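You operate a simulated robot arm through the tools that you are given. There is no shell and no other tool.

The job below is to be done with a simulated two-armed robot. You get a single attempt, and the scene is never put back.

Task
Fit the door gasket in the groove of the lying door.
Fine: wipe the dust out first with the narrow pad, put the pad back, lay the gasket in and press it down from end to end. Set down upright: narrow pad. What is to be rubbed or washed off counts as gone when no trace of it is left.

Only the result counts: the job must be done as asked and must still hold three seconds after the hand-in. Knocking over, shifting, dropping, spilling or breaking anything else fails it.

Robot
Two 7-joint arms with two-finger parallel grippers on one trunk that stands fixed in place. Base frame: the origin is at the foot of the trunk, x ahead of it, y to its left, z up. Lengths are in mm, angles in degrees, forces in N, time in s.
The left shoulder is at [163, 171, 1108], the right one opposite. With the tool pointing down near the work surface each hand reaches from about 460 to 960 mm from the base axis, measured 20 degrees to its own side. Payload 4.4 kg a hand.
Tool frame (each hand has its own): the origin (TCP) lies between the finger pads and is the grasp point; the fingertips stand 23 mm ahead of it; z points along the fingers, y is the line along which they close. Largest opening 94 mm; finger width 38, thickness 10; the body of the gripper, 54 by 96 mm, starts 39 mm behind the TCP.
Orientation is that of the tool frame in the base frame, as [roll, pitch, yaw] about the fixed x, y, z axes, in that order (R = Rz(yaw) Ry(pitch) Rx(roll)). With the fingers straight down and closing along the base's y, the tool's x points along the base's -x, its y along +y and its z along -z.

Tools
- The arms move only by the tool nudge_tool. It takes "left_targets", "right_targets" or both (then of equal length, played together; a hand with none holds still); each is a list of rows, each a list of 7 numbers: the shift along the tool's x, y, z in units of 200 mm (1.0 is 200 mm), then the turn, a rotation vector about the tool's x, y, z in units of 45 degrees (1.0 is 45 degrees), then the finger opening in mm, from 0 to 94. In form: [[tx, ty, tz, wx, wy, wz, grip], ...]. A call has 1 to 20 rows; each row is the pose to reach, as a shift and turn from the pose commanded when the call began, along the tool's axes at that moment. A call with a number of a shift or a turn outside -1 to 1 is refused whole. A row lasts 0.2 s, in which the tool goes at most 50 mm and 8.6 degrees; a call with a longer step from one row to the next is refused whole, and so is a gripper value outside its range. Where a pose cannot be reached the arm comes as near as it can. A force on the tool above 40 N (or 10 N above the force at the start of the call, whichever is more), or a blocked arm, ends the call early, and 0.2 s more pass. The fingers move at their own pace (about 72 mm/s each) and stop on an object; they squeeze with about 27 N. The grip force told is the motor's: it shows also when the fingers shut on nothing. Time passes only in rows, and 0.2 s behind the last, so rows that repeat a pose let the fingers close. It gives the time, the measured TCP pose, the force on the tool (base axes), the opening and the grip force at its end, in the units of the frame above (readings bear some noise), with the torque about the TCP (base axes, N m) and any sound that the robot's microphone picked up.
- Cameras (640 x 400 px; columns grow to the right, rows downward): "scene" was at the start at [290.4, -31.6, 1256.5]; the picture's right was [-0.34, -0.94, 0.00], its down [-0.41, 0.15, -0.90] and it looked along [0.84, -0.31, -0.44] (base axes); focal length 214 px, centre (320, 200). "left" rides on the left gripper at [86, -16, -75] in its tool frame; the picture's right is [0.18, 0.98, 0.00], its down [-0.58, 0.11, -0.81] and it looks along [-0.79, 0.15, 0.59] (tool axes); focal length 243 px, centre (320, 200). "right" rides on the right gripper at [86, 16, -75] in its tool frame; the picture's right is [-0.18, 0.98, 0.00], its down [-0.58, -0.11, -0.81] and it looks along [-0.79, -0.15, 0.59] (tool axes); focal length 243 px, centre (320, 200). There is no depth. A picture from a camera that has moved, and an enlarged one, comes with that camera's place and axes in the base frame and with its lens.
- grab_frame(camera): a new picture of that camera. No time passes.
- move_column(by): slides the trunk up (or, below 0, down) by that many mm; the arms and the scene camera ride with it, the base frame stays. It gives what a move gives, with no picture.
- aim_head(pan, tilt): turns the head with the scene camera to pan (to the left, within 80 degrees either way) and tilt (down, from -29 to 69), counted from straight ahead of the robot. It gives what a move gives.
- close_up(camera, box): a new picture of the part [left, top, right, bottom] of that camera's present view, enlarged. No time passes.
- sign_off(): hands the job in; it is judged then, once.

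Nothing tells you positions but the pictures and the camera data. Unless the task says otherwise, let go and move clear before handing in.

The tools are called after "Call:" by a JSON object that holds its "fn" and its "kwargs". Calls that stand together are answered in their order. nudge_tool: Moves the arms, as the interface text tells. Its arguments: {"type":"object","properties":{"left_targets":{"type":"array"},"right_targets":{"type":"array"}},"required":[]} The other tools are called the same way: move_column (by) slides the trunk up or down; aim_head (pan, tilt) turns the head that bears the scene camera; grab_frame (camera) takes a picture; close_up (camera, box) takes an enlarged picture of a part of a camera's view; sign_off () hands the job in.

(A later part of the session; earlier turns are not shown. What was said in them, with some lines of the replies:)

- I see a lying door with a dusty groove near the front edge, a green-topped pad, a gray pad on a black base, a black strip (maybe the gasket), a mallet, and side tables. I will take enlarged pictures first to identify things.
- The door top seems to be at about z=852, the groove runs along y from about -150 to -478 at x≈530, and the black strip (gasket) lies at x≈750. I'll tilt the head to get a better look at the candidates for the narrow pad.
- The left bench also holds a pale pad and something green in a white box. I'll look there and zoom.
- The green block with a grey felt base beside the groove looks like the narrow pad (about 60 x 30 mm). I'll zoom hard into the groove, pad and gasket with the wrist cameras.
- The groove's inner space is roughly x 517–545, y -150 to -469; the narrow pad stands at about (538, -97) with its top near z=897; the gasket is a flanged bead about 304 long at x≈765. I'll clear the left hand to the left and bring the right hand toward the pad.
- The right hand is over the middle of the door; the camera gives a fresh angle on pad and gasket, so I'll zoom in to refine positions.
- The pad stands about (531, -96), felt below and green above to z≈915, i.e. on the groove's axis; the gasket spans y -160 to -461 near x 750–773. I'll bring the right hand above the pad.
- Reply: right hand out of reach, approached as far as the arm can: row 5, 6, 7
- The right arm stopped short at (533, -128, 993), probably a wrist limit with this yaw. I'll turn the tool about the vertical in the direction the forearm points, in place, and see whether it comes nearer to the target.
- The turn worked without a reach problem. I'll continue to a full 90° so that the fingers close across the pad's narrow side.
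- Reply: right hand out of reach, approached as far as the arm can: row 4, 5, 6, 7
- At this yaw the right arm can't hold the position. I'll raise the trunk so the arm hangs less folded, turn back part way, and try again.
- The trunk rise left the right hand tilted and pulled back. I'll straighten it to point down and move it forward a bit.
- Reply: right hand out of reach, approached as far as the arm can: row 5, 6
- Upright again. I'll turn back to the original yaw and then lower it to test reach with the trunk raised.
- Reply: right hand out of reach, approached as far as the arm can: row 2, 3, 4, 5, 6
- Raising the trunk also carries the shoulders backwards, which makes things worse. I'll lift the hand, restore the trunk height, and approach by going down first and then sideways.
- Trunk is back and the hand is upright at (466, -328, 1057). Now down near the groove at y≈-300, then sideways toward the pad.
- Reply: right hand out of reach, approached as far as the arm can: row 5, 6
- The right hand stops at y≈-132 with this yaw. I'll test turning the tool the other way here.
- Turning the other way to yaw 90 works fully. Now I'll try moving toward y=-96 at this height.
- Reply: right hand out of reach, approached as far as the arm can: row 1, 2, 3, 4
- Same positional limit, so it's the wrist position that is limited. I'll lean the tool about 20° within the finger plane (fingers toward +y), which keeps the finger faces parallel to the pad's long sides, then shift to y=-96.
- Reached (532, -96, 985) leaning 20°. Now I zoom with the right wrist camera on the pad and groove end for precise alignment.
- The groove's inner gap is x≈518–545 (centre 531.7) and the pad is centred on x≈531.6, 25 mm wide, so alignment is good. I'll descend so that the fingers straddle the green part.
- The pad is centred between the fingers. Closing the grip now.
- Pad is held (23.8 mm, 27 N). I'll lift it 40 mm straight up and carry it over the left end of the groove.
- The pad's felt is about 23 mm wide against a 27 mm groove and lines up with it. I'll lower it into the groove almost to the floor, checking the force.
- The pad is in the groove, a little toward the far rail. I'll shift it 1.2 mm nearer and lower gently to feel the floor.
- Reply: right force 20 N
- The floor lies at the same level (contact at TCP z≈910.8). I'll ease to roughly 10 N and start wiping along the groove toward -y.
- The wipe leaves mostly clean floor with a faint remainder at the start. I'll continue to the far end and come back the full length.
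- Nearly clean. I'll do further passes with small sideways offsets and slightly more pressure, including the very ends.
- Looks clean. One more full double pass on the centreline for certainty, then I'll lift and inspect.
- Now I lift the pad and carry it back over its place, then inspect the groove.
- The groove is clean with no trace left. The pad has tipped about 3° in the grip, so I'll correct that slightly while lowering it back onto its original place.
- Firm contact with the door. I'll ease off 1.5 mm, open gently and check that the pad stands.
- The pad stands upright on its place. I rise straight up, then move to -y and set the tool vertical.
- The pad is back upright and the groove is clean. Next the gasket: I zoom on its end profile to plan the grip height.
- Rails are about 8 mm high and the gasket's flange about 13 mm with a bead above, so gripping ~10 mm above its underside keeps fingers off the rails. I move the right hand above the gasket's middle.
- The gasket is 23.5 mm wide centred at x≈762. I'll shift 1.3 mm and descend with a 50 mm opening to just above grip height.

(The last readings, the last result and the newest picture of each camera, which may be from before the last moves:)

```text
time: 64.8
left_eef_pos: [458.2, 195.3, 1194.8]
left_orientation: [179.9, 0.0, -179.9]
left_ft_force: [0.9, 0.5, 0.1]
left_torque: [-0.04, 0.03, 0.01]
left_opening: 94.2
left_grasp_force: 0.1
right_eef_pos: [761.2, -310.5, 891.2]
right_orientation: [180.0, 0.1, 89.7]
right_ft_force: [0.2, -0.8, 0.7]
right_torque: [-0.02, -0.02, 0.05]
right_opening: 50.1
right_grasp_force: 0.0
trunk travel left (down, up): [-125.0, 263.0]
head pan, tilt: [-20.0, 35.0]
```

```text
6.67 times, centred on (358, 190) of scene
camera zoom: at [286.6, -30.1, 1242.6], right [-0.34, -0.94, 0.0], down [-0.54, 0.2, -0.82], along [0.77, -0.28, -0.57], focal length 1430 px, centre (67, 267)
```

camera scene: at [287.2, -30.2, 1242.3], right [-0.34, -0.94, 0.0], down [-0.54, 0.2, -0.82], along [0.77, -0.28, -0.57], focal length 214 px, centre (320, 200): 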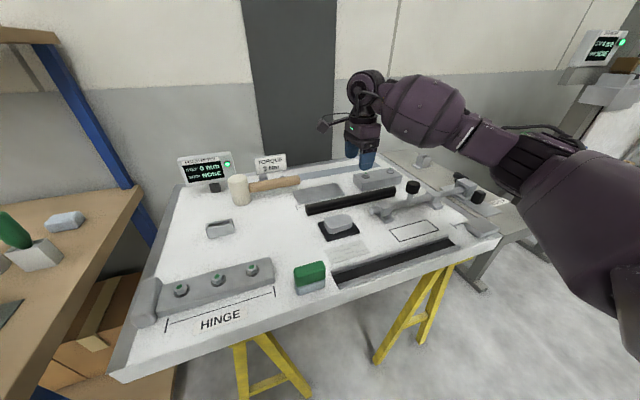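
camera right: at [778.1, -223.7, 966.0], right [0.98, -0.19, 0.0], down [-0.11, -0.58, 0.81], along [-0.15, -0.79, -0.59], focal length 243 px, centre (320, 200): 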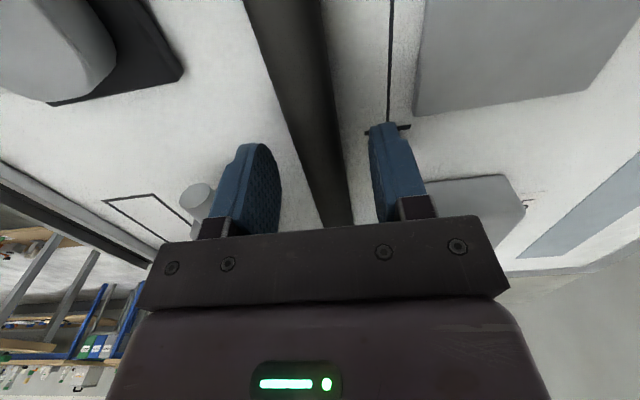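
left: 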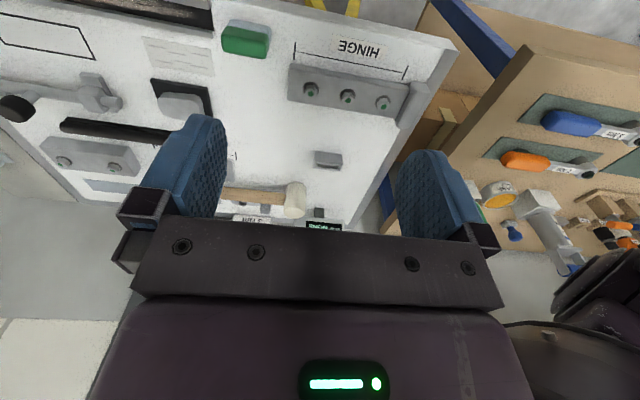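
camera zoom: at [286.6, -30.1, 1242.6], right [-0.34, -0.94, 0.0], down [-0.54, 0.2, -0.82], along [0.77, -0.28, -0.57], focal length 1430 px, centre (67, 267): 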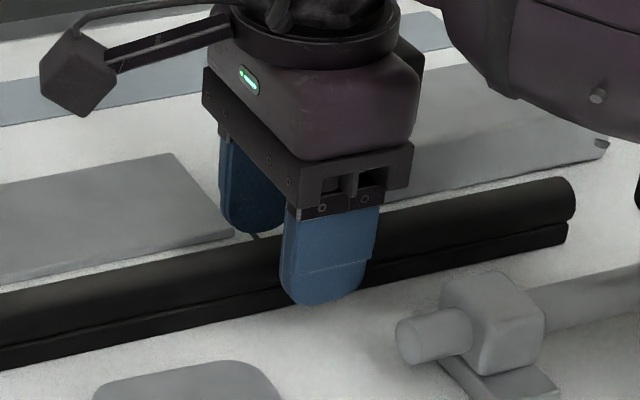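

The fingers straddle the gasket evenly. Lower 6 mm and close.

Call:
{"fn": "nudge_tool", "kwargs": {"right_targets": [[0, 0, 0.03, 0, 0, 0, 50], [0, 0, 0.03, 0, 0, 0, 30], [0, 0, 0.03, 0, 0, 0, 20], [0, 0, 0.03, 0, 0, 0, 12], [0, 0, 0.03, 0, 0, 0, 10], [0, 0, 0.03, 0, 0, 0, 10]]}}

Call:
{"fn": "close_up", "kwargs": {"camera": "scene", "box": [310, 160, 406, 220]}}

Call:
{"fn": "grab_frame", "kwargs": {"camera": "right"}}

```text
time: 66.2
left_eef_pos: [460.4, 195.2, 1193.3]
left_orientation: [-179.9, 0.0, -180.0]
left_ft_force: [-0.3, -0.5, -0.1]
left_torque: [-0.01, -0.01, 0.0]
left_opening: 93.8
left_grasp_force: 0.0
right_eef_pos: [761.2, -310.0, 884.7]
right_orientation: [-179.8, 0.1, 89.8]
right_ft_force: [-0.3, -1.1, -0.7]
right_torque: [-0.16, -0.03, 0.04]
right_opening: 21.5
right_grasp_force: 27.3
trunk travel left (down, up): [-125.0, 263.0]
head pan, tilt: [-20.0, 35.0]
```

```text
6.67 times, centred on (358, 190) of scene
camera zoom: at [287.0, -30.1, 1242.4], right [-0.34, -0.94, 0.0], down [-0.54, 0.2, -0.82], along [0.77, -0.28, -0.57], focal length 1430 px, centre (67, 267)
```

zoom: 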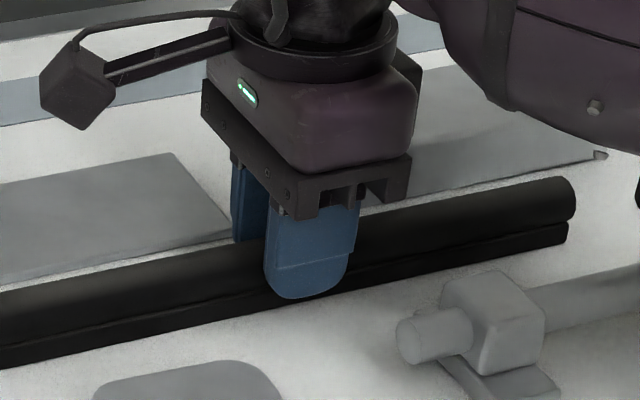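

```text
taken
camera right: at [778.4, -223.5, 959.7], right [0.98, -0.19, 0.0], down [-0.11, -0.58, 0.81], along [-0.15, -0.79, -0.59], focal length 243 px, centre (320, 200)
```

right: 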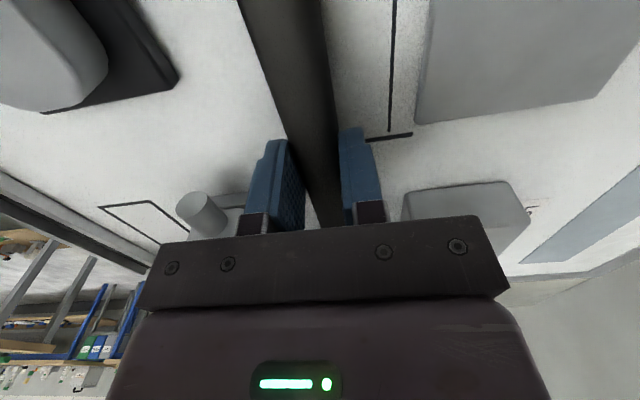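

Gripped at 21.5 mm. I lift 20 mm first to see whether the gasket stays straight.

Call:
{"fn": "nudge_tool", "kwargs": {"right_targets": [[0, 0, -0.05, 0, 0, 0, 10], [0, 0, -0.1, 0, 0, 0, 10], [0, 0, -0.1, 0, 0, 0, 10]]}}

Call:
{"fn": "close_up", "kwargs": {"camera": "scene", "box": [280, 150, 440, 250]}}

```text
time: 67.0
left_eef_pos: [458.9, 195.5, 1193.7]
left_orientation: [-180.0, 0.0, 180.0]
left_ft_force: [-0.2, 0.2, 0.0]
left_torque: [0.02, 0.02, 0.04]
left_opening: 94.1
left_grasp_force: 0.0
right_eef_pos: [760.8, -310.9, 904.5]
right_orientation: [-179.9, 0.1, 89.9]
right_ft_force: [-0.2, -0.4, -0.3]
right_torque: [-0.01, -0.01, -0.01]
right_opening: 21.5
right_grasp_force: 26.9
trunk travel left (down, up): [-125.0, 263.0]
head pan, tilt: [-20.0, 35.0]
```

```text
4.00 times, centred on (360, 200) of scene
camera zoom: at [287.2, -30.2, 1242.3], right [-0.34, -0.94, 0.0], down [-0.54, 0.2, -0.82], along [0.77, -0.28, -0.57], focal length 858 px, centre (160, 200)
```

zoom: 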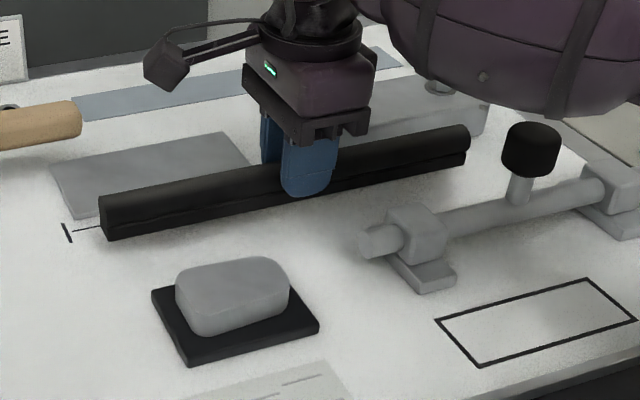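

The gasket is rigid and level. I lift it 100 mm to clear the bolt knob and carry it over the groove.

Call:
{"fn": "nudge_tool", "kwargs": {"right_targets": [[0, 0, -0.2, 0, 0, 0, 10], [0, 0, -0.4, 0, 0, 0, 10], [0, 0, -0.52, 0, 0, 0, 10], [0, -0.1, -0.52, 0, 0, 0, 10], [0, -0.3, -0.52, 0, 0, 0, 10], [0, -0.5, -0.52, 0, 0, 0, 10], [0, -0.7, -0.52, 0, 0, 0, 10], [0, -0.9, -0.52, 0, 0, 0, 10], [0, -1.0, -0.52, 0, 0, 0, 10], [0, -1.0, -0.52, 0, 0, 0, 10]]}}

Call:
{"fn": "nudge_tool", "kwargs": {"right_targets": [[0, -0.075, 0, 0, 0, 0, 10], [0, -0.148, 0, 0, 0, 0, 10], [0, -0.148, 0, 0, 0, 0, 10], [0, -0.148, 0, 0, 0, 0, 10]]}}

Call:
{"fn": "grab_frame", "kwargs": {"camera": "right"}}

Call:
{"fn": "close_up", "kwargs": {"camera": "scene", "box": [300, 160, 500, 300]}}

```text
time: 69.2
left_eef_pos: [458.7, 195.1, 1192.8]
left_orientation: [180.0, 0.0, -180.0]
left_ft_force: [0.9, 0.0, 0.6]
left_torque: [-0.01, -0.02, -0.01]
left_opening: 94.0
left_grasp_force: 0.0
right_eef_pos: [559.5, -309.8, 1007.6]
right_orientation: [179.9, 0.2, 89.7]
right_ft_force: [0.7, -0.7, -1.0]
right_torque: [0.01, 0.03, 0.01]
right_opening: 21.7
right_grasp_force: 26.6
trunk travel left (down, up): [-125.0, 263.0]
head pan, tilt: [-20.0, 35.0]
```

```text
time: 70.2
left_eef_pos: [459.1, 195.4, 1194.1]
left_orientation: [180.0, 0.0, -180.0]
left_ft_force: [-0.3, -0.9, 0.5]
left_torque: [0.0, 0.01, 0.0]
left_opening: 94.0
left_grasp_force: 0.0
right_eef_pos: [530.0, -308.6, 1008.4]
right_orientation: [-180.0, 0.1, 89.7]
right_ft_force: [0.5, -0.3, -1.2]
right_torque: [-0.01, -0.02, 0.01]
right_opening: 21.7
right_grasp_force: 27.2
trunk travel left (down, up): [-125.0, 263.0]
head pan, tilt: [-20.0, 35.0]
```

```text
taken
camera right: at [548.7, -222.7, 1083.3], right [0.98, -0.19, 0.0], down [-0.11, -0.58, 0.81], along [-0.15, -0.79, -0.59], focal length 243 px, centre (320, 200)
```

right: 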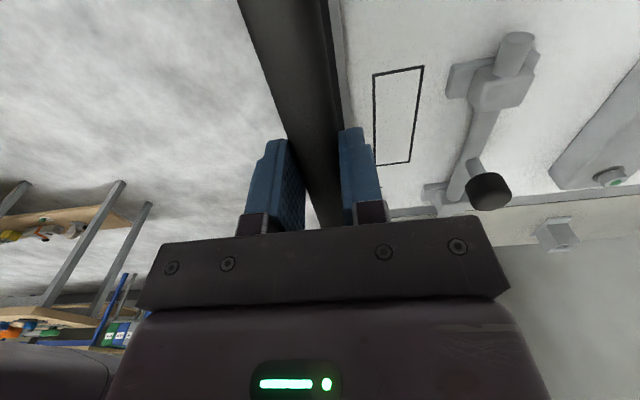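

```text
2.86 times, centred on (400, 230) of scene
camera zoom: at [286.9, -30.2, 1242.4], right [-0.34, -0.94, 0.0], down [-0.54, 0.2, -0.82], along [0.77, -0.28, -0.57], focal length 613 px, centre (91, 114)
```

zoom: 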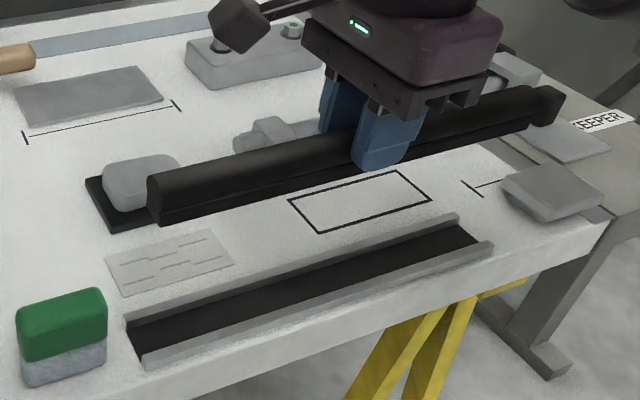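

The gasket hangs parallel over the groove. I'll lower it to about 12 mm above the rails and check alignment at both ends.

Call:
{"fn": "nudge_tool", "kwargs": {"right_targets": [[0, 0, 0.15, 0, 0, 0, 10], [0, 0, 0.3, 0, 0, 0, 10], [0, 0, 0.42, 0, 0, 0, 10], [0, 0, 0.515, 0, 0, 0, 10], [0, 0, 0.515, 0, 0, 0, 10]]}}

Call:
{"fn": "grab_frame", "kwargs": {"camera": "right"}}

Call:
{"fn": "close_up", "kwargs": {"camera": "scene", "box": [320, 215, 416, 275]}}

Call:
{"fn": "close_up", "kwargs": {"camera": "scene", "box": [400, 210, 496, 270]}}

Call:
{"fn": "close_up", "kwargs": {"camera": "right", "box": [220, 0, 340, 75]}}

```text
time: 71.4
left_eef_pos: [458.8, 196.1, 1194.2]
left_orientation: [-180.0, 0.0, -180.0]
left_ft_force: [0.3, 0.5, 0.6]
left_torque: [-0.01, 0.01, 0.0]
left_opening: 94.1
left_grasp_force: 0.0
right_eef_pos: [530.7, -310.1, 905.0]
right_orientation: [179.9, 0.1, 89.8]
right_ft_force: [0.5, 0.0, -0.8]
right_torque: [0.01, 0.0, 0.01]
right_opening: 21.6
right_grasp_force: 26.9
trunk travel left (down, up): [-125.0, 263.0]
head pan, tilt: [-20.0, 35.0]
```

```text
taken
camera right: at [548.6, -222.4, 980.4], right [0.98, -0.19, 0.0], down [-0.11, -0.58, 0.81], along [-0.15, -0.79, -0.59], focal length 243 px, centre (320, 200)
```

right: 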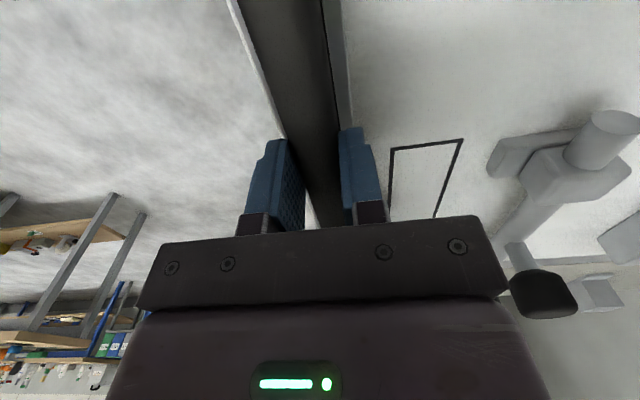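

```text
6.67 times, centred on (368, 245) of scene
camera zoom: at [286.8, -30.1, 1242.5], right [-0.34, -0.94, 0.0], down [-0.54, 0.2, -0.82], along [0.77, -0.28, -0.57], focal length 1430 px, centre (0, -100)
```

zoom: 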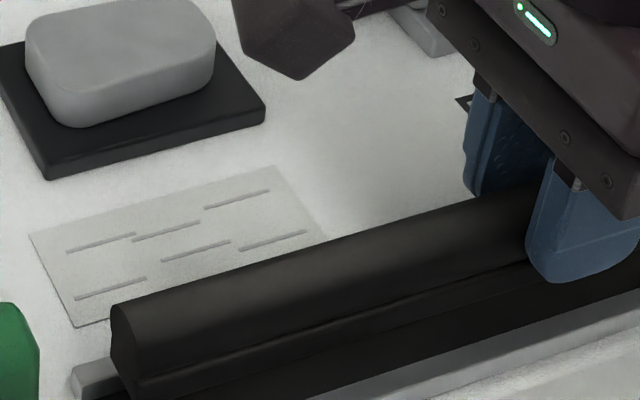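

```text
6.67 times, centred on (448, 240) of scene
camera zoom: at [286.8, -30.1, 1242.5], right [-0.34, -0.94, 0.0], down [-0.54, 0.2, -0.82], along [0.77, -0.28, -0.57], focal length 1430 px, centre (-533, -67)
```

zoom: 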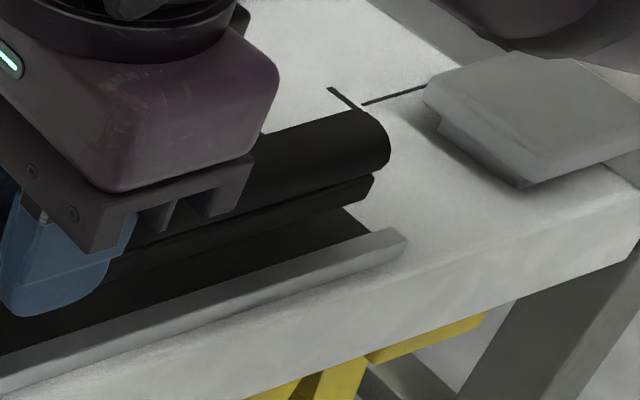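

```text
5.33 times, centred on (280, 38) of right
camera zoom: at [548.6, -222.4, 980.4], right [0.98, -0.19, 0.0], down [-0.11, -0.58, 0.81], along [-0.15, -0.79, -0.59], focal length 1294 px, centre (533, 1067)
```

zoom: 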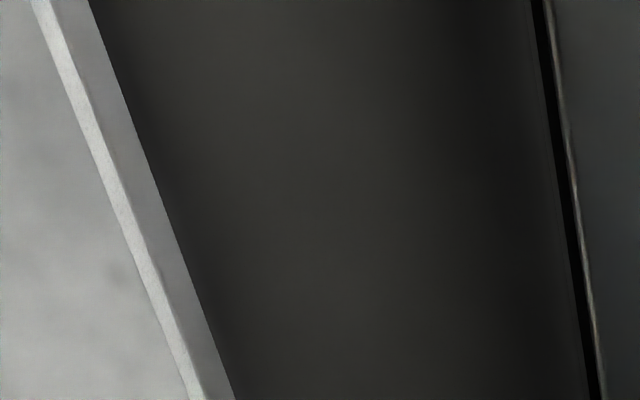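

Call:
{"fn": "close_up", "kwargs": {"camera": "scene", "box": [322, 250, 386, 290]}}

Call:
{"fn": "close_up", "kwargs": {"camera": "right", "box": [280, 100, 400, 220]}}

```text
10.00 times, centred on (354, 270) of scene
camera zoom: at [286.8, -30.1, 1242.5], right [-0.34, -0.94, 0.0], down [-0.54, 0.2, -0.82], along [0.77, -0.28, -0.57], focal length 2145 px, centre (-20, -500)
```

zoom: 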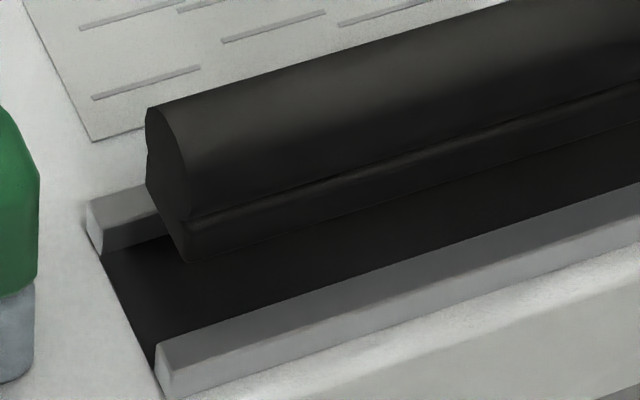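

```text
3.33 times, centred on (340, 160) of right
camera zoom: at [548.6, -222.4, 980.4], right [0.98, -0.19, 0.0], down [-0.11, -0.58, 0.81], along [-0.15, -0.79, -0.59], focal length 809 px, centre (253, 333)
```

zoom: 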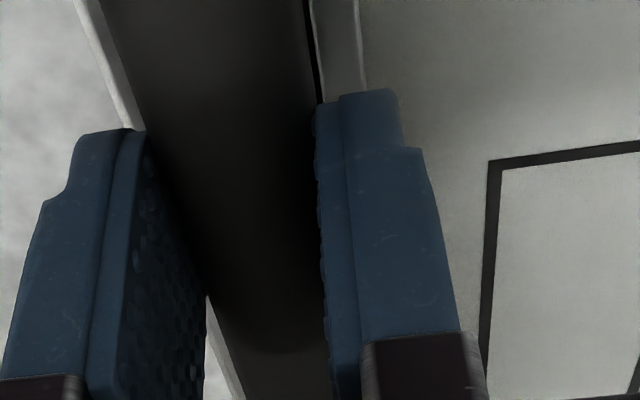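

The flange is ~19 mm wide and the groove ~27 mm; both views say the gasket sits 2–3 mm too far in +x. I shift it 2.5 mm nearer and re-check.

Call:
{"fn": "nudge_tool", "kwargs": {"right_targets": [[0, -0.0125, 0.02, 0, 0, 0, 10], [0, -0.0125, 0.04, 0, 0, 0, 10], [0, -0.0125, 0.04, 0, 0, 0, 10]]}}

Call:
{"fn": "close_up", "kwargs": {"camera": "scene", "box": [322, 250, 386, 290]}}

Call:
{"fn": "close_up", "kwargs": {"camera": "scene", "box": [420, 220, 484, 260]}}

Call:
{"fn": "close_up", "kwargs": {"camera": "right", "box": [220, 0, 340, 75]}}

```text
time: 72.2
left_eef_pos: [459.2, 195.1, 1194.1]
left_orientation: [179.9, 0.0, -180.0]
left_ft_force: [0.0, 1.2, 0.1]
left_torque: [-0.02, 0.03, 0.02]
left_opening: 94.0
left_grasp_force: 0.1
right_eef_pos: [528.3, -310.0, 898.3]
right_orientation: [-179.8, 0.1, 89.7]
right_ft_force: [-0.6, -0.5, -1.7]
right_torque: [0.01, 0.0, 0.01]
right_opening: 21.7
right_grasp_force: 26.5
trunk travel left (down, up): [-125.0, 263.0]
head pan, tilt: [-20.0, 35.0]
```

```text
10.00 times, centred on (354, 270) of scene
camera zoom: at [286.9, -30.1, 1242.4], right [-0.34, -0.94, 0.0], down [-0.54, 0.2, -0.82], along [0.77, -0.28, -0.57], focal length 2145 px, centre (-20, -500)
```

zoom: 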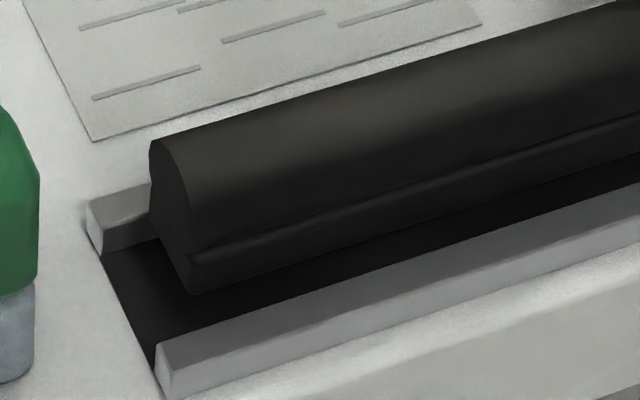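

```text
10.00 times, centred on (452, 240) of scene
camera zoom: at [286.9, -30.1, 1242.4], right [-0.34, -0.94, 0.0], down [-0.54, 0.2, -0.82], along [0.77, -0.28, -0.57], focal length 2145 px, centre (-1000, -200)
```

zoom: 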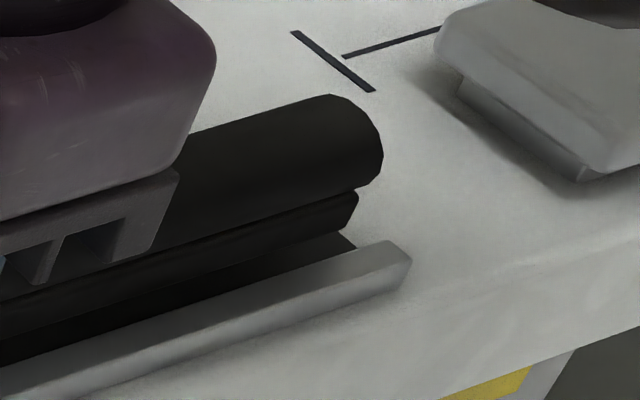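

```text
5.33 times, centred on (280, 38) of right
camera zoom: at [546.5, -222.7, 972.6], right [0.98, -0.19, 0.0], down [-0.11, -0.58, 0.81], along [-0.15, -0.79, -0.59], focal length 1294 px, centre (533, 1067)
```

zoom: 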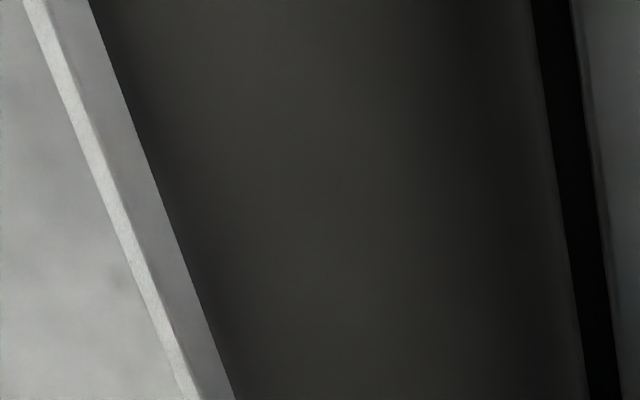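

Aligned within about 1 mm now. I lower it to the groove floor, watching the force.

Call:
{"fn": "nudge_tool", "kwargs": {"right_targets": [[0, -0.003, 0.02, 0, 0, 0, 10], [0, -0.003, 0.04, 0, 0, 0, 10], [0, -0.003, 0.06, 0, 0, 0, 10], [0, -0.003, 0.06, 0, 0, 0, 10]]}}

Call:
{"fn": "nudge_tool", "kwargs": {"right_targets": [[0, 0, 0.005, 0, 0, 0, 10], [0, 0, 0.01, 0, 0, 0, 10], [0, 0, 0.01, 0, 0, 0, 10]]}}

Call:
{"fn": "close_up", "kwargs": {"camera": "scene", "box": [322, 250, 386, 290]}}

Call:
{"fn": "close_up", "kwargs": {"camera": "scene", "box": [420, 220, 484, 260]}}

```text
time: 73.2
left_eef_pos: [460.4, 195.2, 1194.0]
left_orientation: [-179.9, 0.0, -180.0]
left_ft_force: [0.3, 1.1, 0.3]
left_torque: [0.0, -0.02, -0.04]
left_opening: 94.1
left_grasp_force: 0.0
right_eef_pos: [527.6, -310.5, 885.3]
right_orientation: [-180.0, 0.0, 89.8]
right_ft_force: [-0.3, 0.5, -0.6]
right_torque: [0.02, 0.0, 0.01]
right_opening: 21.6
right_grasp_force: 27.2
trunk travel left (down, up): [-125.0, 263.0]
head pan, tilt: [-20.0, 35.0]
```

```text
time: 74.0
left_eef_pos: [458.4, 195.6, 1194.5]
left_orientation: [179.9, 0.1, 180.0]
left_ft_force: [0.2, -0.3, 0.5]
left_torque: [0.01, 0.0, -0.04]
left_opening: 94.0
left_grasp_force: 0.1
right_eef_pos: [528.2, -309.1, 884.7]
right_orientation: [179.9, 0.0, 89.8]
right_ft_force: [0.9, -1.0, 9.2]
right_torque: [-0.14, 0.03, 0.0]
right_opening: 21.5
right_grasp_force: 27.0
trunk travel left (down, up): [-125.0, 263.0]
head pan, tilt: [-20.0, 35.0]
```

```text
10.00 times, centred on (354, 270) of scene
camera zoom: at [286.3, -29.9, 1242.8], right [-0.34, -0.94, 0.0], down [-0.54, 0.2, -0.82], along [0.77, -0.28, -0.57], focal length 2145 px, centre (-20, -500)
```

zoom: 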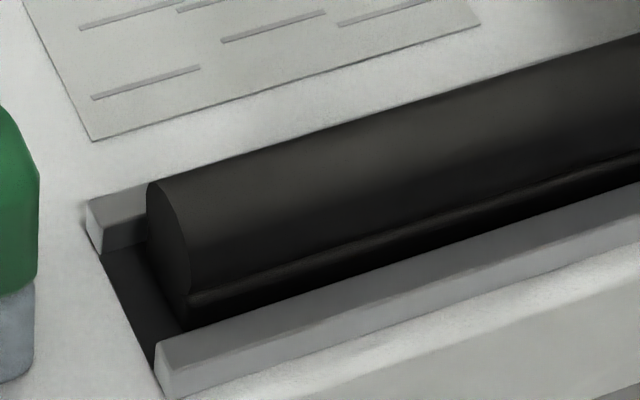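

```text
10.00 times, centred on (452, 240) of scene
camera zoom: at [286.3, -29.9, 1242.8], right [-0.34, -0.94, 0.0], down [-0.54, 0.2, -0.82], along [0.77, -0.28, -0.57], focal length 2145 px, centre (-1000, -200)
```

zoom: 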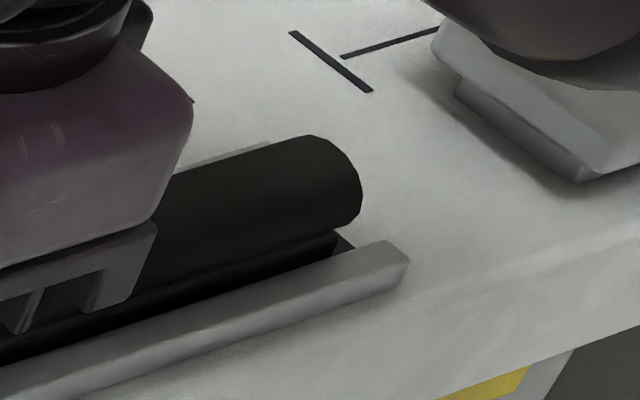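

The gasket sits on the groove floor (9 N). I ease slightly, open the fingers and rise.

Call:
{"fn": "nudge_tool", "kwargs": {"right_targets": [[0, 0, -0.004, 0, 0, 0, 10], [0, 0, -0.004, 0, 0, 0, 24], [0, 0, -0.004, 0, 0, 0, 36], [0, 0, -0.004, 0, 0, 0, 46], [0, 0, -0.004, 0, 0, 0, 46], [0, 0, -0.1, 0, 0, 0, 46], [0, 0, -0.3, 0, 0, 0, 46], [0, 0, -0.4, 0, 0, 0, 20], [0, 0, -0.4, 0, 0, 0, 0], [0, 0, -0.4, 0, 0, 0, 0]]}}

Call:
{"fn": "close_up", "kwargs": {"camera": "scene", "box": [310, 200, 490, 300]}}

Call:
{"fn": "grab_frame", "kwargs": {"camera": "right"}}

```text
time: 76.2
left_eef_pos: [459.8, 195.6, 1193.6]
left_orientation: [180.0, 0.0, 180.0]
left_ft_force: [0.0, 0.4, -0.1]
left_torque: [0.03, 0.01, 0.01]
left_opening: 94.1
left_grasp_force: 0.0
right_eef_pos: [528.6, -308.6, 963.1]
right_orientation: [-179.9, 0.1, 89.8]
right_ft_force: [0.4, -0.1, -0.5]
right_torque: [0.02, -0.01, -0.02]
right_opening: 0.1
right_grasp_force: 27.4
trunk travel left (down, up): [-125.0, 263.0]
head pan, tilt: [-20.0, 35.0]
```

```text
3.56 times, centred on (400, 250) of scene
camera zoom: at [286.9, -30.1, 1242.4], right [-0.34, -0.94, 0.0], down [-0.54, 0.2, -0.82], along [0.77, -0.28, -0.57], focal length 763 px, centre (36, 22)
```

zoom: 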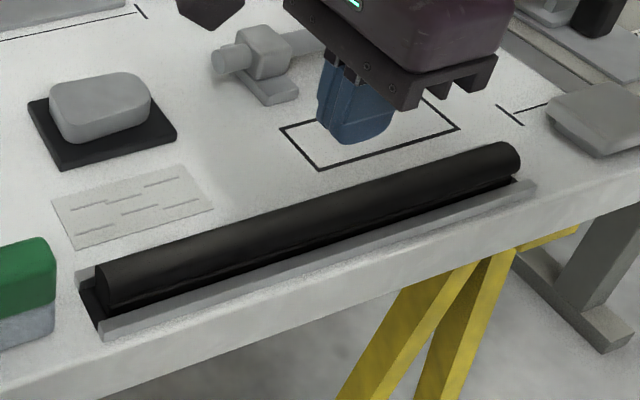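

```text
taken
camera right: at [545.9, -221.8, 1038.9], right [0.98, -0.19, 0.0], down [-0.11, -0.58, 0.81], along [-0.15, -0.79, -0.59], focal length 243 px, centre (320, 200)
```

right: 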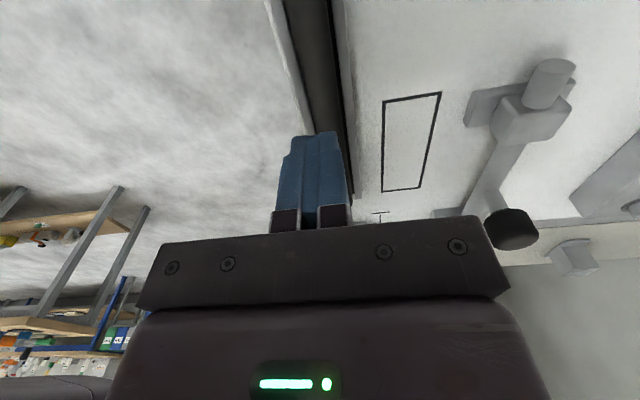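

The gasket lies in the groove. Now I press with closed fingers; first I find contact height at the middle.

Call:
{"fn": "nudge_tool", "kwargs": {"right_targets": [[0, 0, 0.12, 0, 0, 0, 0], [0, 0, 0.22, 0, 0, 0, 0], [0, 0, 0.26, 0, 0, 0, 0], [0, 0, 0.26, 0, 0, 0, 0]]}}

Call:
{"fn": "nudge_tool", "kwargs": {"right_targets": [[0, 0, 0.01, 0, 0, 0, 0], [0, 0, 0.02, 0, 0, 0, 0], [0, 0, 0.03, 0, 0, 0, 0], [0, 0, 0.035, 0, 0, 0, 0]]}}

Call:
{"fn": "close_up", "kwargs": {"camera": "scene", "box": [350, 210, 446, 270]}}

```text
time: 77.2
left_eef_pos: [459.9, 195.7, 1194.3]
left_orientation: [-180.0, 0.0, 180.0]
left_ft_force: [-0.1, -0.2, 0.3]
left_torque: [0.02, 0.02, 0.0]
left_opening: 94.1
left_grasp_force: 0.0
right_eef_pos: [528.2, -308.7, 910.0]
right_orientation: [179.9, 0.1, 89.8]
right_ft_force: [-0.5, -0.4, 0.1]
right_torque: [-0.03, 0.0, 0.01]
right_opening: 0.2
right_grasp_force: 26.9
trunk travel left (down, up): [-125.0, 263.0]
head pan, tilt: [-20.0, 35.0]
```

```text
time: 78.2
left_eef_pos: [459.0, 195.5, 1194.4]
left_orientation: [180.0, 0.0, -179.9]
left_ft_force: [0.0, 0.5, 0.4]
left_torque: [-0.02, 0.02, 0.0]
left_opening: 94.3
left_grasp_force: 0.1
right_eef_pos: [526.9, -310.3, 904.6]
right_orientation: [-180.0, 0.1, 89.8]
right_ft_force: [0.1, 0.4, 1.3]
right_torque: [-0.01, 0.03, -0.01]
right_opening: 0.0
right_grasp_force: 26.7
trunk travel left (down, up): [-125.0, 263.0]
head pan, tilt: [-20.0, 35.0]
```

```text
6.67 times, centred on (398, 240) of scene
camera zoom: at [287.0, -30.1, 1242.4], right [-0.34, -0.94, 0.0], down [-0.54, 0.2, -0.82], along [0.77, -0.28, -0.57], focal length 1430 px, centre (-200, -67)
```

zoom: 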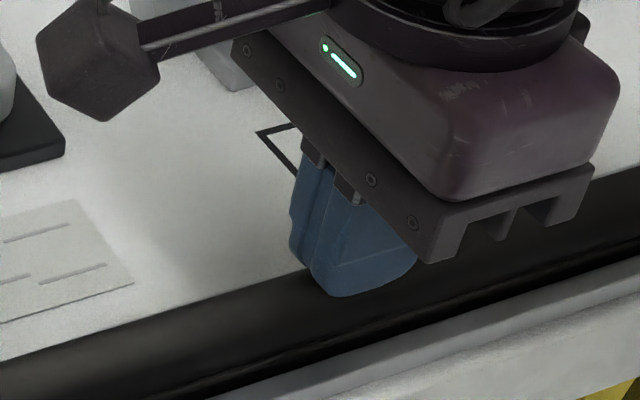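

Call:
{"fn": "nudge_tool", "kwargs": {"right_targets": [[0, 0, 0.005, 0, 0, 0, 0], [0, 0, 0.01, 0, 0, 0, 0], [0, 0, 0.01, 0, 0, 0, 0]]}}

Call:
{"fn": "nudge_tool", "kwargs": {"right_targets": [[0, 0, 0.005, 0, 0, 0, 0], [0, 0, 0.01, 0, 0, 0, 0], [0, 0, 0.01, 0, 0, 0, 0]]}}

```text
time: 79.0
left_eef_pos: [458.7, 195.0, 1194.6]
left_orientation: [-179.9, 0.1, 180.0]
left_ft_force: [0.4, 0.0, -0.2]
left_torque: [0.02, -0.01, 0.01]
left_opening: 93.9
left_grasp_force: 0.0
right_eef_pos: [526.9, -309.8, 904.6]
right_orientation: [179.7, 0.0, 89.7]
right_ft_force: [0.6, -2.4, 14.3]
right_torque: [0.05, -0.01, 0.08]
right_opening: 0.0
right_grasp_force: 27.3
trunk travel left (down, up): [-125.0, 263.0]
head pan, tilt: [-20.0, 35.0]
```

```text
time: 79.8
left_eef_pos: [456.5, 195.6, 1195.7]
left_orientation: [180.0, 0.2, 180.0]
left_ft_force: [0.7, -0.1, 0.3]
left_torque: [0.02, -0.02, 0.0]
left_opening: 93.8
left_grasp_force: 0.1
right_eef_pos: [528.3, -308.8, 904.0]
right_orientation: [179.7, 0.1, 89.9]
right_ft_force: [4.5, -8.9, 37.9]
right_torque: [-0.01, -0.11, 0.14]
right_opening: 0.0
right_grasp_force: 26.6
trunk travel left (down, up): [-125.0, 263.0]
head pan, tilt: [-20.0, 35.0]
```

Contact is at about z≈904.5 and pressing further gives 38 N here. I go to the +y end and press from there in 20 mm steps with roughly 20–25 N.

Call:
{"fn": "nudge_tool", "kwargs": {"right_targets": [[0, 0, -0.03, 0, 0, 0, 0], [0, 0, -0.06, 0, 0, 0, 0], [0.2, 0, -0.06, 0, 0, 0, 0], [0.4, 0, -0.06, 0, 0, 0, 0], [0.6, 0, -0.06, 0, 0, 0, 0], [0.7, 0, -0.06, 0, 0, 0, 0], [0.7, 0, -0.03, 0, 0, 0, 0], [0.7, 0, -0.015, 0, 0, 0, 0], [0.7, 0, -0.0075, 0, 0, 0, 0], [0.7, 0, -0.0075, 0, 0, 0, 0]]}}

Call:
{"fn": "close_up", "kwargs": {"camera": "scene", "box": [310, 220, 406, 280]}}

```text
time: 82.0
left_eef_pos: [458.6, 196.1, 1195.0]
left_orientation: [-180.0, 0.2, 179.9]
left_ft_force: [0.5, 0.1, 0.8]
left_torque: [-0.02, 0.0, 0.02]
left_opening: 93.9
left_grasp_force: 0.2
right_eef_pos: [528.4, -170.0, 903.0]
right_orientation: [179.7, 0.0, 89.7]
right_ft_force: [0.7, -0.3, 16.5]
right_torque: [-0.09, -0.01, 0.04]
right_opening: 0.2
right_grasp_force: 27.3
trunk travel left (down, up): [-125.0, 263.0]
head pan, tilt: [-20.0, 35.0]
```

```text
6.67 times, centred on (358, 250) of scene
camera zoom: at [285.7, -29.9, 1243.1], right [-0.34, -0.94, 0.0], down [-0.54, 0.2, -0.82], along [0.77, -0.28, -0.57], focal length 1430 px, centre (67, -133)
```

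zoom: 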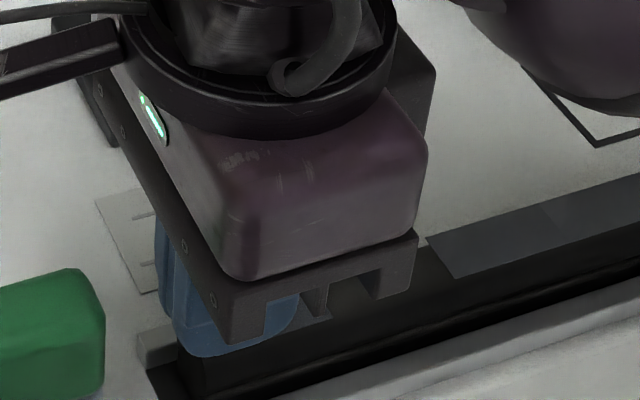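

The middle section has turned lighter where I pressed, so the picture shows which parts are seated. I lift here to see whether 16 N suffices.

Call:
{"fn": "nudge_tool", "kwargs": {"right_targets": [[0, 0, -0.05, 0, 0, 0, 0], [-0.2, 0, -0.2, 0, 0, 0, 0], [-0.4, 0, -0.3, 0, 0, 0, 0], [-0.4, 0, -0.3, 0, 0, 0, 0]]}}

Call:
{"fn": "close_up", "kwargs": {"camera": "scene", "box": [310, 200, 490, 300]}}

```text
time: 83.0
left_eef_pos: [460.0, 195.5, 1194.4]
left_orientation: [180.0, -0.1, 180.0]
left_ft_force: [0.0, -0.4, 0.1]
left_torque: [0.01, 0.02, 0.02]
left_opening: 94.0
left_grasp_force: 0.1
right_eef_pos: [528.1, -251.6, 962.3]
right_orientation: [-180.0, 0.0, 89.8]
right_ft_force: [0.0, 0.0, -0.1]
right_torque: [-0.04, 0.01, 0.02]
right_opening: 0.0
right_grasp_force: 27.2
trunk travel left (down, up): [-125.0, 263.0]
head pan, tilt: [-20.0, 35.0]
```

```text
3.56 times, centred on (400, 250) of scene
camera zoom: at [287.4, -30.2, 1242.1], right [-0.34, -0.94, 0.0], down [-0.54, 0.2, -0.82], along [0.77, -0.28, -0.57], focal length 763 px, centre (36, 22)
```

zoom: 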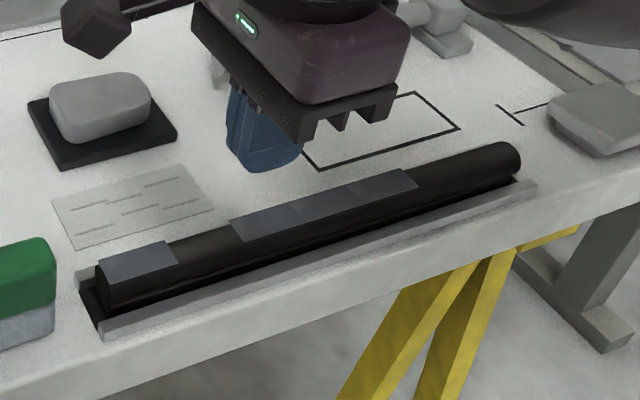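

Pressed spots show grey patches: left end and the middle are marked. I continue pressing along the rest in 20 mm steps.

Call:
{"fn": "nudge_tool", "kwargs": {"right_targets": [[0.15, 0, 0.1, 0, 0, 0, 0], [0.275, 0, 0.22, 0, 0, 0, 0], [0.275, 0, 0.285, 0, 0, 0, 0], [0.275, 0, 0.298, 0, 0, 0, 0], [0.275, 0, 0.3035, 0, 0, 0, 0], [0.275, 0, 0.27, 0, 0, 0, 0], [0.175, 0, 0.27, 0, 0, 0, 0], [0.175, 0, 0.298, 0, 0, 0, 0], [0.175, 0, 0.3035, 0, 0, 0, 0], [0.175, 0, 0.27, 0, 0, 0, 0], [0.075, 0, 0.27, 0, 0, 0, 0], [0.075, 0, 0.298, 0, 0, 0, 0], [0.075, 0, 0.3035, 0, 0, 0, 0], [0.075, 0, 0.27, 0, 0, 0, 0], [-0.025, 0, 0.27, 0, 0, 0, 0], [-0.025, 0, 0.298, 0, 0, 0, 0], [-0.025, 0, 0.3035, 0, 0, 0, 0], [-0.025, 0, 0.3035, 0, 0, 0, 0]]}}

Call:
{"fn": "nudge_tool", "kwargs": {"right_targets": [[0, 0, -0.03, 0, 0, 0, 0], [-0.2, 0, -0.15, 0, 0, 0, 0], [-0.4, 0, -0.2, 0, 0, 0, 0], [-0.4, 0, -0.2, 0, 0, 0, 0]]}}

Call:
{"fn": "close_up", "kwargs": {"camera": "scene", "box": [310, 200, 490, 300]}}

```text
time: 86.8
left_eef_pos: [457.3, 196.2, 1195.9]
left_orientation: [-180.0, 0.2, 179.9]
left_ft_force: [-1.0, 0.2, 0.6]
left_torque: [0.01, 0.02, 0.01]
left_opening: 94.0
left_grasp_force: 0.0
right_eef_pos: [527.5, -254.3, 904.5]
right_orientation: [179.7, 0.0, 89.8]
right_ft_force: [0.7, -3.2, 23.1]
right_torque: [-0.01, 0.0, 0.26]
right_opening: 0.0
right_grasp_force: 26.7
trunk travel left (down, up): [-125.0, 263.0]
head pan, tilt: [-20.0, 35.0]
```

```text
time: 87.8
left_eef_pos: [459.1, 195.0, 1193.0]
left_orientation: [180.0, -0.1, -180.0]
left_ft_force: [0.6, -0.1, -0.4]
left_torque: [-0.01, -0.01, -0.01]
left_opening: 93.9
left_grasp_force: 0.0
right_eef_pos: [528.3, -335.2, 941.0]
right_orientation: [-179.9, 0.0, 89.7]
right_ft_force: [-0.2, -1.0, -0.4]
right_torque: [0.02, 0.01, -0.03]
right_opening: 0.1
right_grasp_force: 26.9
trunk travel left (down, up): [-125.0, 263.0]
head pan, tilt: [-20.0, 35.0]
```

```text
3.56 times, centred on (400, 250) of scene
camera zoom: at [287.3, -30.2, 1242.2], right [-0.34, -0.94, 0.0], down [-0.54, 0.2, -0.82], along [0.77, -0.28, -0.57], focal length 763 px, centre (36, 22)
```

zoom: 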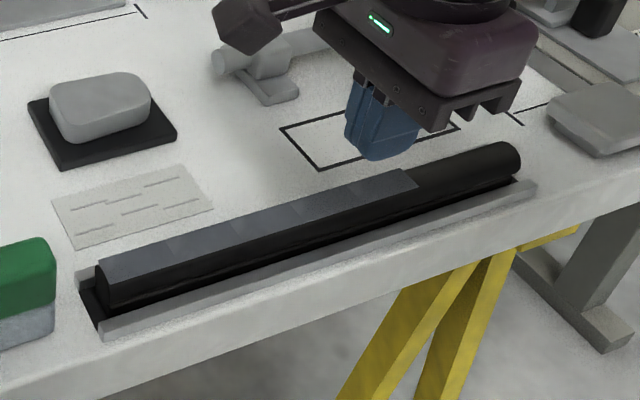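

The pressed band now runs from the left end past the middle. I press the remaining right part.

Call:
{"fn": "nudge_tool", "kwargs": {"right_targets": [[-0.18, 0, 0.1, 0, 0, 0, 0], [-0.18, 0, 0.185, 0, 0, 0, 0], [-0.18, 0, 0.195, 0, 0, 0, 0], [-0.18, 0, 0.2, 0, 0, 0, 0], [-0.18, 0, 0.165, 0, 0, 0, 0], [-0.28, 0, 0.165, 0, 0, 0, 0], [-0.28, 0, 0.195, 0, 0, 0, 0], [-0.28, 0, 0.2, 0, 0, 0, 0], [-0.28, 0, 0.165, 0, 0, 0, 0], [-0.38, 0, 0.165, 0, 0, 0, 0], [-0.38, 0, 0.195, 0, 0, 0, 0], [-0.38, 0, 0.2, 0, 0, 0, 0], [-0.38, 0, 0.165, 0, 0, 0, 0], [-0.48, 0, 0.165, 0, 0, 0, 0], [-0.48, 0, 0.195, 0, 0, 0, 0], [-0.48, 0, 0.2, 0, 0, 0, 0], [-0.48, 0, 0.165, 0, 0, 0, 0], [-0.57, 0, 0.165, 0, 0, 0, 0], [-0.57, 0, 0.195, 0, 0, 0, 0], [-0.57, 0, 0.2, 0, 0, 0, 0]]}}

Call:
{"fn": "nudge_tool", "kwargs": {"right_targets": [[0, 0, -0.03, 0, 0, 0, 0], [0, 0, -0.2, 0, 0, 0, 0], [0, 0, -0.4, 0, 0, 0, 0], [0, 0, -0.5, 0, 0, 0, 0]]}}

Call:
{"fn": "close_up", "kwargs": {"camera": "scene", "box": [310, 200, 490, 300]}}

```text
time: 92.0
left_eef_pos: [458.1, 195.5, 1195.4]
left_orientation: [179.9, 0.2, 180.0]
left_ft_force: [0.0, 0.2, -0.2]
left_torque: [0.0, 0.02, 0.0]
left_opening: 93.8
left_grasp_force: 0.1
right_eef_pos: [526.8, -449.1, 904.7]
right_orientation: [179.9, 0.2, 89.7]
right_ft_force: [-1.8, -4.7, 15.8]
right_torque: [0.1, 0.08, 0.18]
right_opening: 0.0
right_grasp_force: 27.1
trunk travel left (down, up): [-125.0, 263.0]
head pan, tilt: [-20.0, 35.0]
```

```text
time: 93.0
left_eef_pos: [458.8, 195.1, 1193.9]
left_orientation: [179.9, 0.0, -179.9]
left_ft_force: [0.3, -0.1, -0.3]
left_torque: [0.01, -0.01, 0.01]
left_opening: 93.9
left_grasp_force: 0.2
right_eef_pos: [528.5, -448.0, 1001.7]
right_orientation: [-179.9, 0.0, 89.8]
right_ft_force: [-1.4, -0.2, 0.4]
right_torque: [0.0, 0.01, 0.0]
right_opening: 0.1
right_grasp_force: 27.0
trunk travel left (down, up): [-125.0, 263.0]
head pan, tilt: [-20.0, 35.0]
```

```text
3.56 times, centred on (400, 250) of scene
camera zoom: at [286.6, -30.0, 1242.5], right [-0.34, -0.94, 0.0], down [-0.54, 0.2, -0.82], along [0.77, -0.28, -0.57], focal length 763 px, centre (36, 22)
```

zoom: 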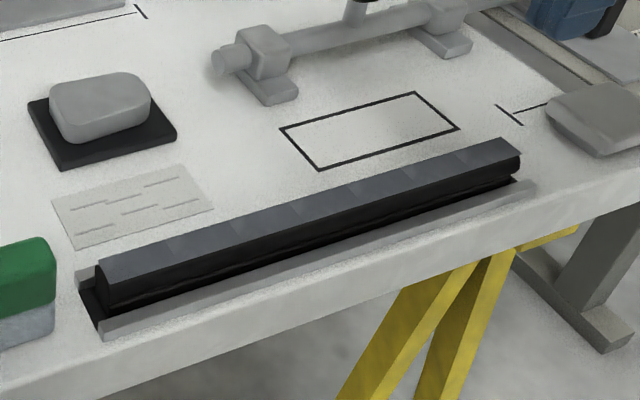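

The whole top now shows the pressed mark. I zoom in to verify segments, the gasket's seating and the rest of the scene.

Call:
{"fn": "close_up", "kwargs": {"camera": "scene", "box": [330, 230, 410, 290]}}

Call:
{"fn": "close_up", "kwargs": {"camera": "scene", "box": [395, 220, 475, 280]}}

Call:
{"fn": "grab_frame", "kwargs": {"camera": "scene"}}

Call:
{"fn": "close_up", "kwargs": {"camera": "scene", "box": [280, 240, 376, 300]}}

```text
6.67 times, centred on (370, 260) of scene
camera zoom: at [286.6, -30.0, 1242.5], right [-0.34, -0.94, 0.0], down [-0.54, 0.2, -0.82], along [0.77, -0.28, -0.57], focal length 1430 px, centre (-13, -200)
```

zoom: 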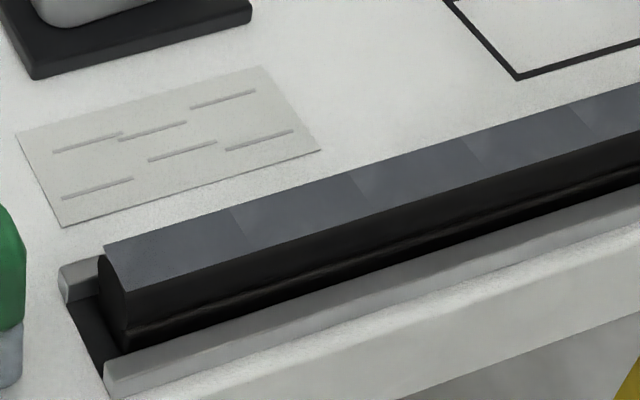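

```text
6.67 times, centred on (435, 250) of scene
camera zoom: at [286.6, -30.0, 1242.5], right [-0.34, -0.94, 0.0], down [-0.54, 0.2, -0.82], along [0.77, -0.28, -0.57], focal length 1430 px, centre (-447, -133)
```

zoom: 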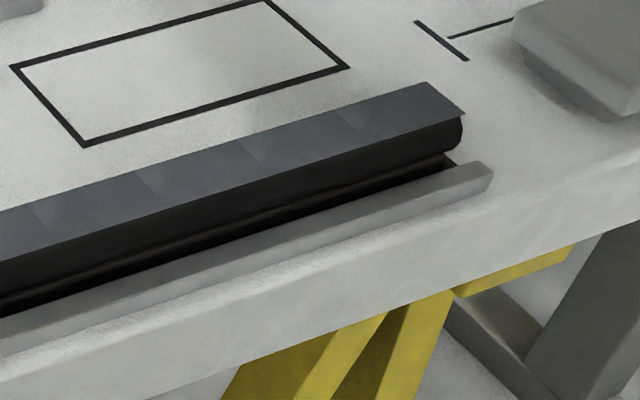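

```text
taken
camera scene: at [286.6, -30.0, 1242.5], right [-0.34, -0.94, 0.0], down [-0.54, 0.2, -0.82], along [0.77, -0.28, -0.57], focal length 214 px, centre (320, 200)
```

scene: 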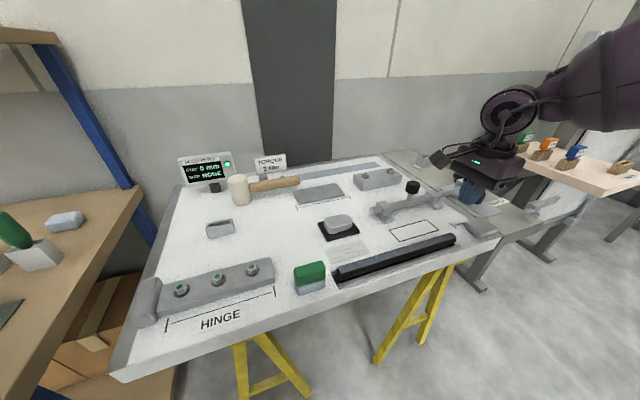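

```text
6.67 times, centred on (328, 270) of scene
camera zoom: at [286.6, -30.0, 1242.5], right [-0.34, -0.94, 0.0], down [-0.54, 0.2, -0.82], along [0.77, -0.28, -0.57], focal length 1430 px, centre (267, -267)
```

zoom: 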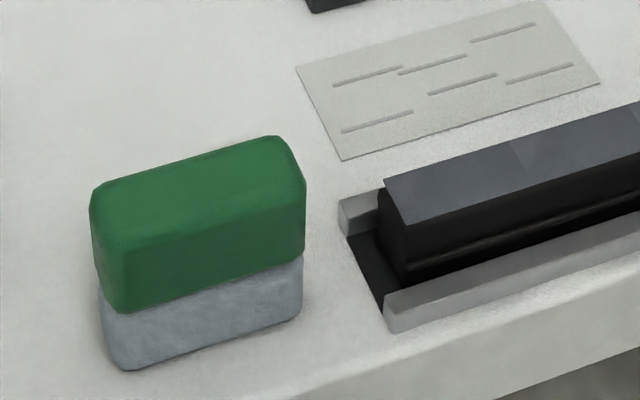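

All eight sections of the gasket are seated in the clean groove, the narrow pad stands upright in its place, and nothing else has moved. I raise the hand a bit more and hand in.

Call:
{"fn": "nudge_tool", "kwargs": {"right_targets": [[0, 0, -0.2, 0, 0, 0, 20], [0, 0, -0.4, 0, 0, 0, 40], [0, 0, -0.5, 0, 0, 0, 50], [0, 0, -0.5, 0, 0, 0, 50], [0, 0, -0.5, 0, 0, 0, 50]]}}

Call:
{"fn": "grab_frame", "kwargs": {"camera": "scene"}}

```text
time: 94.2
left_eef_pos: [459.3, 195.6, 1194.0]
left_orientation: [179.9, -0.1, -180.0]
left_ft_force: [0.2, -0.3, 0.1]
left_torque: [0.0, -0.02, 0.06]
left_opening: 94.1
left_grasp_force: 0.0
right_eef_pos: [527.4, -448.3, 1100.4]
right_orientation: [180.0, 0.2, 89.8]
right_ft_force: [0.4, 0.3, 0.0]
right_torque: [0.01, 0.01, 0.01]
right_opening: 50.2
right_grasp_force: 0.2
trunk travel left (down, up): [-125.0, 263.0]
head pan, tilt: [-20.0, 35.0]
```

```text
taken
camera scene: at [286.9, -30.1, 1242.4], right [-0.34, -0.94, 0.0], down [-0.54, 0.2, -0.82], along [0.77, -0.28, -0.57], focal length 214 px, centre (320, 200)
```

scene: 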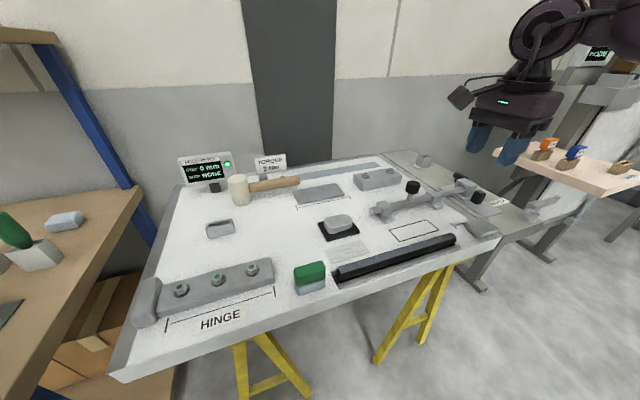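

The gasket is in the groove and pressed from end to end, the pad stands upright in its place, and both hands are clear of the door. I hand the job in now.

Call:
{"fn": "sign_off", "kwargs": {}}

```text
The job is handed in.
```

The door gasket is in the groove and pressed down from end to end, and I've handed the job in; the judge's verdict has not been reported back.

- **Dust:** I wiped the groove with the narrow pad in several full-length passes. The close-ups afterwards showed no dust left on the groove floor.
- **Narrow pad:** It stands upright again at its original spot beside the groove, within about 1 mm by the arm's readings.
- **Gasket:** It sits on the groove floor, about 1–2 mm off the groove's centreline. I pressed along its full length, mostly at about 16–24 N with one press of 38 N in the middle. All of its sections show the grey pressed mark.
- **Rest of the scene:** Nothing else looked moved in the last picture, and both hands are clear of the door.
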